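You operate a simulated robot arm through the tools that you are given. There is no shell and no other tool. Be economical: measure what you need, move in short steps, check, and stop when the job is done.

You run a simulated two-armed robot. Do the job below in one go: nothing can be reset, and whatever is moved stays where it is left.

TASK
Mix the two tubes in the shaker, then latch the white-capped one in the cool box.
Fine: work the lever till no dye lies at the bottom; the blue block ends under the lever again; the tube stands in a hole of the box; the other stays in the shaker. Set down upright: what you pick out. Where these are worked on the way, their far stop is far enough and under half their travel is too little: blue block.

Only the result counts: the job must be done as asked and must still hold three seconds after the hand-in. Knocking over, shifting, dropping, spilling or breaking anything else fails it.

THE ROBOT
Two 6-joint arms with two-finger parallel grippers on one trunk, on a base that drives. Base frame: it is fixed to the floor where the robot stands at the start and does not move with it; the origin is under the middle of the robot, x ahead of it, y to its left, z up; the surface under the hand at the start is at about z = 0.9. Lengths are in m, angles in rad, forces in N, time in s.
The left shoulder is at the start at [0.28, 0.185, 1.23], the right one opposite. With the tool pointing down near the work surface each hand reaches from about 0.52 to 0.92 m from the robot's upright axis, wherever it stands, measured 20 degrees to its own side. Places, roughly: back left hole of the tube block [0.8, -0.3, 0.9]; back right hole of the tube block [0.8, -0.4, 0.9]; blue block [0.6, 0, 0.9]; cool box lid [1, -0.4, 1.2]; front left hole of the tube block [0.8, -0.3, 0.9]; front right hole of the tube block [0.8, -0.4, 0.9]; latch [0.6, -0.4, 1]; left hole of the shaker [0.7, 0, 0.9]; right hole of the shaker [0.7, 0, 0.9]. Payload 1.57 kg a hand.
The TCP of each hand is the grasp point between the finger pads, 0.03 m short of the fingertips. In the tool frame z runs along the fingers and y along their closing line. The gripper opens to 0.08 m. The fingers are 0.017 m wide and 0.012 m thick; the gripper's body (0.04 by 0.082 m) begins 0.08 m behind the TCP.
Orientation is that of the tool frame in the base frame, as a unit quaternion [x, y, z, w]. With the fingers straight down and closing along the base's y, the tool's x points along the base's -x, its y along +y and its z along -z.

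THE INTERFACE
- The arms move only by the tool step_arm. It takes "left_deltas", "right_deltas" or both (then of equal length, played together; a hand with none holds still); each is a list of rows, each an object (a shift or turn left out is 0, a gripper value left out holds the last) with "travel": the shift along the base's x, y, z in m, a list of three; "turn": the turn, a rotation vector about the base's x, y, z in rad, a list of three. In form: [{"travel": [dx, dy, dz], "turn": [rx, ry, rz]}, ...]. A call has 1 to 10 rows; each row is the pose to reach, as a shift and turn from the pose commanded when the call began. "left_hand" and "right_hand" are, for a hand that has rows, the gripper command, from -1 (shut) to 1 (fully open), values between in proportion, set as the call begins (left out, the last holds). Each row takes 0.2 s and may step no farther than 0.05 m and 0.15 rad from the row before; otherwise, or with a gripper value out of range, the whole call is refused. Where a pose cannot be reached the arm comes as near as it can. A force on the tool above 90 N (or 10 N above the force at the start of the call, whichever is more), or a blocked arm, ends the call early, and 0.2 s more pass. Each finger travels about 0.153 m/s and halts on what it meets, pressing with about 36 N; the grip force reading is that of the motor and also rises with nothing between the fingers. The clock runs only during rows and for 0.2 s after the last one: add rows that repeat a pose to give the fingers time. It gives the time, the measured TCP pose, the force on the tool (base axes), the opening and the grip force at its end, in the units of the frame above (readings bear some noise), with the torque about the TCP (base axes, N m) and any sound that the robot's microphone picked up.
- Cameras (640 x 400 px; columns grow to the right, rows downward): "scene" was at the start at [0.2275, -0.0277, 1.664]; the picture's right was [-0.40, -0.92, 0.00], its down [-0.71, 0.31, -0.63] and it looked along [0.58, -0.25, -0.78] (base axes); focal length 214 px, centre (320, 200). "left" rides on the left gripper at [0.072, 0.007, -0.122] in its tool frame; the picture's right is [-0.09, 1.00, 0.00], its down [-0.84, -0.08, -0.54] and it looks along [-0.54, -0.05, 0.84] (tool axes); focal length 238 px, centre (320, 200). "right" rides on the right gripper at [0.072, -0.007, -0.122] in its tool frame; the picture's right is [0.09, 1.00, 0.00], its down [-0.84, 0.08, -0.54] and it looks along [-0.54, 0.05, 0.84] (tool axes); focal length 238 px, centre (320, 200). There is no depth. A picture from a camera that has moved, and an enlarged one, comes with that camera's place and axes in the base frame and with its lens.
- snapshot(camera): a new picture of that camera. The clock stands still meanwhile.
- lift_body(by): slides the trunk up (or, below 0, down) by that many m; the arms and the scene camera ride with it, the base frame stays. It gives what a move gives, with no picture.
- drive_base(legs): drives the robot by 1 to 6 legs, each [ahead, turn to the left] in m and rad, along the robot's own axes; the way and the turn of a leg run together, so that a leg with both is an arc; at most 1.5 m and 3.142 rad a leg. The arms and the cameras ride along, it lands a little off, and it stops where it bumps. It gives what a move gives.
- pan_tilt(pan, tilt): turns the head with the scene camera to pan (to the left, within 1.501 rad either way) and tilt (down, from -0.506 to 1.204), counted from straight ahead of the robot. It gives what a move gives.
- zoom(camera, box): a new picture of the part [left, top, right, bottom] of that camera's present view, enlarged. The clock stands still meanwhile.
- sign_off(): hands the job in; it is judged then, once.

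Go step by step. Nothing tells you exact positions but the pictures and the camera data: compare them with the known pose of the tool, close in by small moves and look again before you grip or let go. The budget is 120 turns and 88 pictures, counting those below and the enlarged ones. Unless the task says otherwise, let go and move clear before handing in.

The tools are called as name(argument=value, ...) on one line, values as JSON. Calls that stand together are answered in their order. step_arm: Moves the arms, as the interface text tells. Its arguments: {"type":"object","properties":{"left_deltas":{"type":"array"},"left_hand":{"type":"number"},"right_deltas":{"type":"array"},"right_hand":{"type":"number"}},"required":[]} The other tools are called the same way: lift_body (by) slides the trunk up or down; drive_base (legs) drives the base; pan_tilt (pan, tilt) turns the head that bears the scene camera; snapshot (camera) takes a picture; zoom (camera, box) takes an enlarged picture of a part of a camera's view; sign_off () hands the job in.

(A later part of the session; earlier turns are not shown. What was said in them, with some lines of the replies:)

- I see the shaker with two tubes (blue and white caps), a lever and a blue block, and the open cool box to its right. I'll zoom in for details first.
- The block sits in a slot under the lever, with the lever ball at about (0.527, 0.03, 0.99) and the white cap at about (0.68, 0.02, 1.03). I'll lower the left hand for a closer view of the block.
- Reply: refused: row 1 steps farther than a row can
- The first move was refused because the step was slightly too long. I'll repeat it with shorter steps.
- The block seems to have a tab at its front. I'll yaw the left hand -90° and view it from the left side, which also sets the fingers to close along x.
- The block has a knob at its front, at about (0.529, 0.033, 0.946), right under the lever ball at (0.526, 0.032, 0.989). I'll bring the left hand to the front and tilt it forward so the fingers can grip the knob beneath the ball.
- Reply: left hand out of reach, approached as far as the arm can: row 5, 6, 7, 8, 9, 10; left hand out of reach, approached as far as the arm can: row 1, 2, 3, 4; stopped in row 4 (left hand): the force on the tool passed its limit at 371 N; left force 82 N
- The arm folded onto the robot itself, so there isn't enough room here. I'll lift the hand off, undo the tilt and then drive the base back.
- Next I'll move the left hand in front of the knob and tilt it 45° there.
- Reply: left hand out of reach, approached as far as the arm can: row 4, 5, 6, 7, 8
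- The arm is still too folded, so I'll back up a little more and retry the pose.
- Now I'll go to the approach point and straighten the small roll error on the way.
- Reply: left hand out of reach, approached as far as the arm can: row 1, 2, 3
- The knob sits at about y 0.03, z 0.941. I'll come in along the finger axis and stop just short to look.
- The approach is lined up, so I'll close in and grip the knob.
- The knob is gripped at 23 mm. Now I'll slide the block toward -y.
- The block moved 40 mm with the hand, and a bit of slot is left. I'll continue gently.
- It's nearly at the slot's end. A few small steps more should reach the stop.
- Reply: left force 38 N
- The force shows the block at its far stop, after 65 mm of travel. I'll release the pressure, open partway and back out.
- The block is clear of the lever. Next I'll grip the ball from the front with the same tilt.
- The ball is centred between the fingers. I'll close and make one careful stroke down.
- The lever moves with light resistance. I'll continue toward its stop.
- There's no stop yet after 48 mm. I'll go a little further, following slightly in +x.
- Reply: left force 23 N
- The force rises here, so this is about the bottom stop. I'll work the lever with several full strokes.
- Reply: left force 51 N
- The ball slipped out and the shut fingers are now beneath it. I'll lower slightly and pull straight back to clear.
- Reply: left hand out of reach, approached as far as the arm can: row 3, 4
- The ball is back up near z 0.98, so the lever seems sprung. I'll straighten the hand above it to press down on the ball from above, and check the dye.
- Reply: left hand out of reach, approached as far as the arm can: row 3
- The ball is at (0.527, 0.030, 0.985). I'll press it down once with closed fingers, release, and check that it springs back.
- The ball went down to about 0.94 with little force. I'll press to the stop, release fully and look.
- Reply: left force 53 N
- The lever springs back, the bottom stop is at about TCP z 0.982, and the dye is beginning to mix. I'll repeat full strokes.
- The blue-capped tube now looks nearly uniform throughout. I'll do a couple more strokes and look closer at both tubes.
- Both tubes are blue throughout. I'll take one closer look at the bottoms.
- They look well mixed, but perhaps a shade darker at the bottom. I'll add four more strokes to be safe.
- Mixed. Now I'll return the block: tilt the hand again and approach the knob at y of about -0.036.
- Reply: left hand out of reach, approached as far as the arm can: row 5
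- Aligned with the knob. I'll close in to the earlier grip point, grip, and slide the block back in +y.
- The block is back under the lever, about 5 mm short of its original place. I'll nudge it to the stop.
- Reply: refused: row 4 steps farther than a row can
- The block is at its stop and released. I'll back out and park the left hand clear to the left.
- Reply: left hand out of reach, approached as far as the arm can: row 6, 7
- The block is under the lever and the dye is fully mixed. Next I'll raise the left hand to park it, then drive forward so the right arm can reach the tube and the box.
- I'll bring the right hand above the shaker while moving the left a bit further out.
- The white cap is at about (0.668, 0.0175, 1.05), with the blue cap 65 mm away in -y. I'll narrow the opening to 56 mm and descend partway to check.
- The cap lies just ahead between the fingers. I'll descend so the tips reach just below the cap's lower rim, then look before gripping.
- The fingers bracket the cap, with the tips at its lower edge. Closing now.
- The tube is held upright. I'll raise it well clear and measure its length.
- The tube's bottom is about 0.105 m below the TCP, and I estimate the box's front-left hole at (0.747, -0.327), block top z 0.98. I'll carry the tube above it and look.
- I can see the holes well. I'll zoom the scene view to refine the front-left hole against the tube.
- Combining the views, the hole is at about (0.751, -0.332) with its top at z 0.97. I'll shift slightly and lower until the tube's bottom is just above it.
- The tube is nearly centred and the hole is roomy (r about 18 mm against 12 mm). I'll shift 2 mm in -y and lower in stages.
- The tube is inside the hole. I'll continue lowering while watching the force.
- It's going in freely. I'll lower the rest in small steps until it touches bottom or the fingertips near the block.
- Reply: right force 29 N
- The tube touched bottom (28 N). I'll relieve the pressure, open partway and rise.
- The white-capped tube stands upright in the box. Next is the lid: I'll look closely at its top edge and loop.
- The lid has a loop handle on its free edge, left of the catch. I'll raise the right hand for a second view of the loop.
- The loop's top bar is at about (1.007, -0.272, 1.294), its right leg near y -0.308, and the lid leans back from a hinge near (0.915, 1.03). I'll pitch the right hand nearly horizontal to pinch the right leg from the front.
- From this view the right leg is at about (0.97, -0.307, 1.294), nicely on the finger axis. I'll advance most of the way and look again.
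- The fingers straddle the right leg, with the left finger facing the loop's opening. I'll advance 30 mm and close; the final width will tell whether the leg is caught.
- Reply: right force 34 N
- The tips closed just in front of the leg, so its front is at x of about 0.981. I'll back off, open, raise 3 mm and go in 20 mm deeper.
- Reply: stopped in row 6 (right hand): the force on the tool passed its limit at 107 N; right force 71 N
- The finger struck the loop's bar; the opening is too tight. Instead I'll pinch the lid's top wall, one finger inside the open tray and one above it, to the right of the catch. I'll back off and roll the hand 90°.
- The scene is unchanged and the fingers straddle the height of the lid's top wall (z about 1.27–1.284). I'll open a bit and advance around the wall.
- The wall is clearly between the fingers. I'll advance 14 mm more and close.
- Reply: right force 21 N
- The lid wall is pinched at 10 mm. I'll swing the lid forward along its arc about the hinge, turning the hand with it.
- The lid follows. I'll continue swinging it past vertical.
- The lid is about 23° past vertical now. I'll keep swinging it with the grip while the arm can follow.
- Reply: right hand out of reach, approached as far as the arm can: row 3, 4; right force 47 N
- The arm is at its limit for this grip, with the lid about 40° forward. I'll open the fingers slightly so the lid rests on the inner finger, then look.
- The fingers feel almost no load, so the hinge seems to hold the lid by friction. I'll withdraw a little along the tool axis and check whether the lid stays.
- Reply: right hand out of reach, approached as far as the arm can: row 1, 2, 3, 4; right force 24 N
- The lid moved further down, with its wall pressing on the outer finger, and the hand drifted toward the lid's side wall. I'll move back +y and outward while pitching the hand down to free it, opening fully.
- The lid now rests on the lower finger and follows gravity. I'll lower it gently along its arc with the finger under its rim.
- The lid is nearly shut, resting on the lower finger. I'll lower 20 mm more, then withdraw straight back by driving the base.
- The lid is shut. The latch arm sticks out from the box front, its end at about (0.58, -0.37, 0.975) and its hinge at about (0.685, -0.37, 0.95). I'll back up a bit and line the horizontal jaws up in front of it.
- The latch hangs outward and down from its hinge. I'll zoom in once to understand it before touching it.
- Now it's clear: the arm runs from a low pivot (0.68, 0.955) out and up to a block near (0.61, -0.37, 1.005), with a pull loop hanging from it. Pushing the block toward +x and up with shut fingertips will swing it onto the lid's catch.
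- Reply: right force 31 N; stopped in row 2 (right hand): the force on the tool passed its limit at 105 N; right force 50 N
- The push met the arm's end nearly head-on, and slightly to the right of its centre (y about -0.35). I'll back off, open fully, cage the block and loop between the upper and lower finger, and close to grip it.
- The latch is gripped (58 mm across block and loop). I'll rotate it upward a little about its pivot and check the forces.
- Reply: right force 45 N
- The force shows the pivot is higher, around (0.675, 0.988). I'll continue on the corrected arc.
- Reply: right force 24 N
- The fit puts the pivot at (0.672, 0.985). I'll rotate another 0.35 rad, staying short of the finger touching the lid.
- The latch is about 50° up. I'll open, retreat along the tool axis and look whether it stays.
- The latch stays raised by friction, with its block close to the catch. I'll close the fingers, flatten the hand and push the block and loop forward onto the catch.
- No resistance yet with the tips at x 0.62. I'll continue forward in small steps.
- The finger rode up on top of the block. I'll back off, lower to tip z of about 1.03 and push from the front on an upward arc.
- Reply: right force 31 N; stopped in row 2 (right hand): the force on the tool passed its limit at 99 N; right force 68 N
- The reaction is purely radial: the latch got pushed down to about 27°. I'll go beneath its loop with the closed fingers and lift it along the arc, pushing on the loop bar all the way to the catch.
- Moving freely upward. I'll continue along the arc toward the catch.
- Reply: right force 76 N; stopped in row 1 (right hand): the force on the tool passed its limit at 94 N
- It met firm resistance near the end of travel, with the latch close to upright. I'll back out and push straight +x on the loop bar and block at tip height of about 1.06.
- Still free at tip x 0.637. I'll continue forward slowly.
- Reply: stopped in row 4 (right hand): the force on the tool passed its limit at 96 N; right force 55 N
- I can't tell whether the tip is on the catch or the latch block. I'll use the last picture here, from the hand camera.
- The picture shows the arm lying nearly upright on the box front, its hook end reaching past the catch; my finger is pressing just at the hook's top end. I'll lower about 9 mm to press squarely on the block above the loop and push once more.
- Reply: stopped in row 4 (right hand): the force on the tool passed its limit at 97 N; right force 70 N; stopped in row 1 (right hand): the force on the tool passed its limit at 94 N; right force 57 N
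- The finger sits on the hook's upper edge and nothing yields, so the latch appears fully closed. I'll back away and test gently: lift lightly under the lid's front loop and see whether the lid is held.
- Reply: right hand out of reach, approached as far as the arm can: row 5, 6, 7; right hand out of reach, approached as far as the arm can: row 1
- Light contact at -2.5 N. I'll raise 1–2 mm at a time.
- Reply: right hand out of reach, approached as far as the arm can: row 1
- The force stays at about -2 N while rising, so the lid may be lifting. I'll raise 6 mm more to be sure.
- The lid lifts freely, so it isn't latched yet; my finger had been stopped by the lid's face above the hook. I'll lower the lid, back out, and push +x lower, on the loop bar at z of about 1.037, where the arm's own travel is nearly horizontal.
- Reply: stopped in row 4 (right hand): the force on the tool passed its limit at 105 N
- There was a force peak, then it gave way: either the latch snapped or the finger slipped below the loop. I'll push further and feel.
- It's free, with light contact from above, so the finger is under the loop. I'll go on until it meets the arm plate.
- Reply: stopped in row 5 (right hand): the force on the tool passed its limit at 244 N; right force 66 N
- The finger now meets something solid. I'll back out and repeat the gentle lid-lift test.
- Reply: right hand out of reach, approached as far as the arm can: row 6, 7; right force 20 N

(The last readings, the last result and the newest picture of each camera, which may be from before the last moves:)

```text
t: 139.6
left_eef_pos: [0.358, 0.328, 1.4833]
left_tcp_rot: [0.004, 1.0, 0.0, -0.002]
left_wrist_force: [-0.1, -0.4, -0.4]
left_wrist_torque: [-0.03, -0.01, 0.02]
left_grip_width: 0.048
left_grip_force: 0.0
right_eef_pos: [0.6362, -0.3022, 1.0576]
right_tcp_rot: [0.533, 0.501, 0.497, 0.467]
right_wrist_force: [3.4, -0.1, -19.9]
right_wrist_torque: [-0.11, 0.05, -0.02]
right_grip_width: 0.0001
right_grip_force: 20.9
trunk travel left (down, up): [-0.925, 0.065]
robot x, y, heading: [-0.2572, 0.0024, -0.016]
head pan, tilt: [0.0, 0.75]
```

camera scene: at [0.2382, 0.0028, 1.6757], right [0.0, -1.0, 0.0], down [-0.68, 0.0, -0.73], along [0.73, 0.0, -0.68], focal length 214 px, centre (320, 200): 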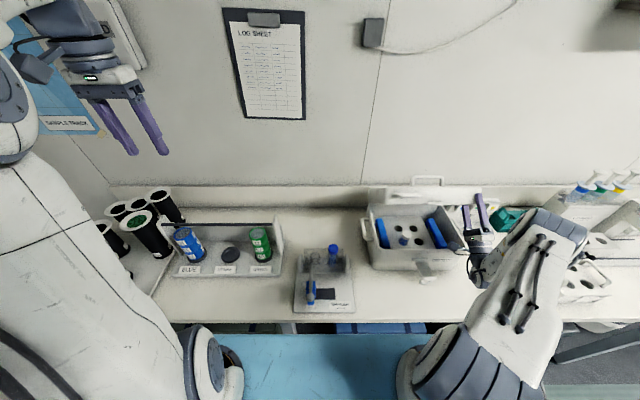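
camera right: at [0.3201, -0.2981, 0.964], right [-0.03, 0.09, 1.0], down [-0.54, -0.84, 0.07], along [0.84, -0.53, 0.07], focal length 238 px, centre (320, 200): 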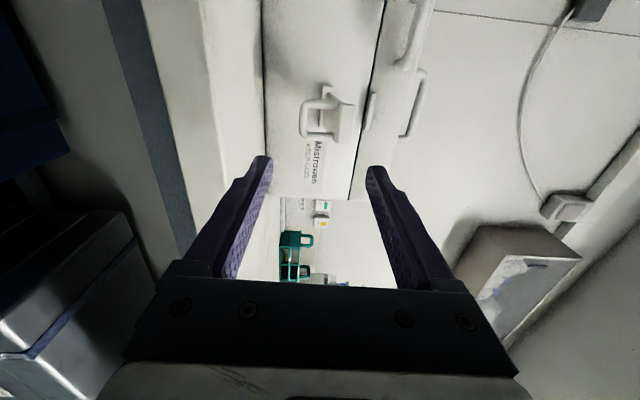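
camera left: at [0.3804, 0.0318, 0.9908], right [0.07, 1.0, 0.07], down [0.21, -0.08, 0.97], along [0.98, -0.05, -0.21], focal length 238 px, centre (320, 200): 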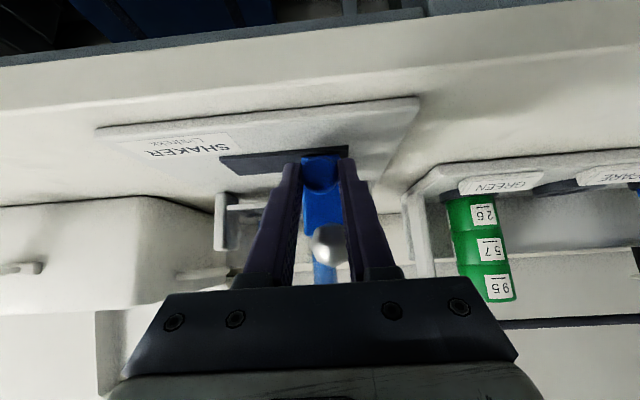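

Now the lid resists with 20 N and doesn't move: it's latched. I'll lower, back out and move both hands clear.

step_arm(right_deltas=[{"travel": [0, 0, -0.01]}, {"travel": [0, 0, -0.02]}, {"travel": [-0.04, 0, -0.02]}, {"travel": [-0.08, -0.01, -0.02]}, {"travel": [-0.11, -0.02, 0.01]}, {"travel": [-0.12, -0.03, 0.05]}, {"travel": [-0.12, -0.03, 0.09]}])

drive_base(legs=[[-0.1, 0]])

```text
t: 141.2
left_eef_pos: [0.3565, 0.3279, 1.4862]
left_tcp_rot: [0.004, 1.0, -0.001, 0.0]
left_wrist_force: [1.2, -0.1, -0.8]
left_wrist_torque: [0.02, 0.0, 0.0]
left_grip_width: 0.0481
left_grip_force: 0.1
right_eef_pos: [0.5161, -0.3311, 1.1514]
right_tcp_rot: [0.532, 0.498, 0.497, 0.471]
right_wrist_force: [0.4, 0.1, 0.4]
right_wrist_torque: [0.01, -0.02, 0.0]
right_grip_width: 0.0
right_grip_force: 21.5
trunk travel left (down, up): [-0.925, 0.065]
robot x, y, heading: [-0.253, -0.0031, -0.021]
head pan, tilt: [0.0, 0.75]
```

```text
t: 142.3
left_eef_pos: [0.257, 0.3287, 1.4846]
left_tcp_rot: [0.004, 1.0, 0.0, 0.0]
left_wrist_force: [0.7, 0.6, 0.2]
left_wrist_torque: [-0.01, 0.02, -0.02]
left_grip_width: 0.0481
left_grip_force: 0.1
right_eef_pos: [0.4156, -0.3295, 1.1515]
right_tcp_rot: [0.533, 0.498, 0.497, 0.47]
right_wrist_force: [0.9, -0.1, -0.6]
right_wrist_torque: [-0.03, -0.07, 0.01]
right_grip_width: 0.0
right_grip_force: 21.5
trunk travel left (down, up): [-0.925, 0.065]
robot x, y, heading: [-0.3602, -0.0013, -0.021]
head pan, tilt: [0.0, 0.75]
```

Both hands are clear. The tubes are mixed, the blue block is back under the lever, the white-capped tube is in the box, and the lid held when I pushed up on it. I'm handing in.

sign_off()

```text
The job is handed in.
```

I've handed the job in: the white-capped tube stands upright in a front hole of the cool box, with the lid shut and latched; it held against a 20 N upward push. Both tubes showed no dye at the bottom. The blue-capped one is still in the shaker, and the blue block is back under the lever.

I had no pictures left after the latch finally engaged, so that rests on the push test. While closing the lid and latch, the hand several times hit the force limit (once 244 N). I saw nothing shifted in the pictures, but the hardest push came after the last one.
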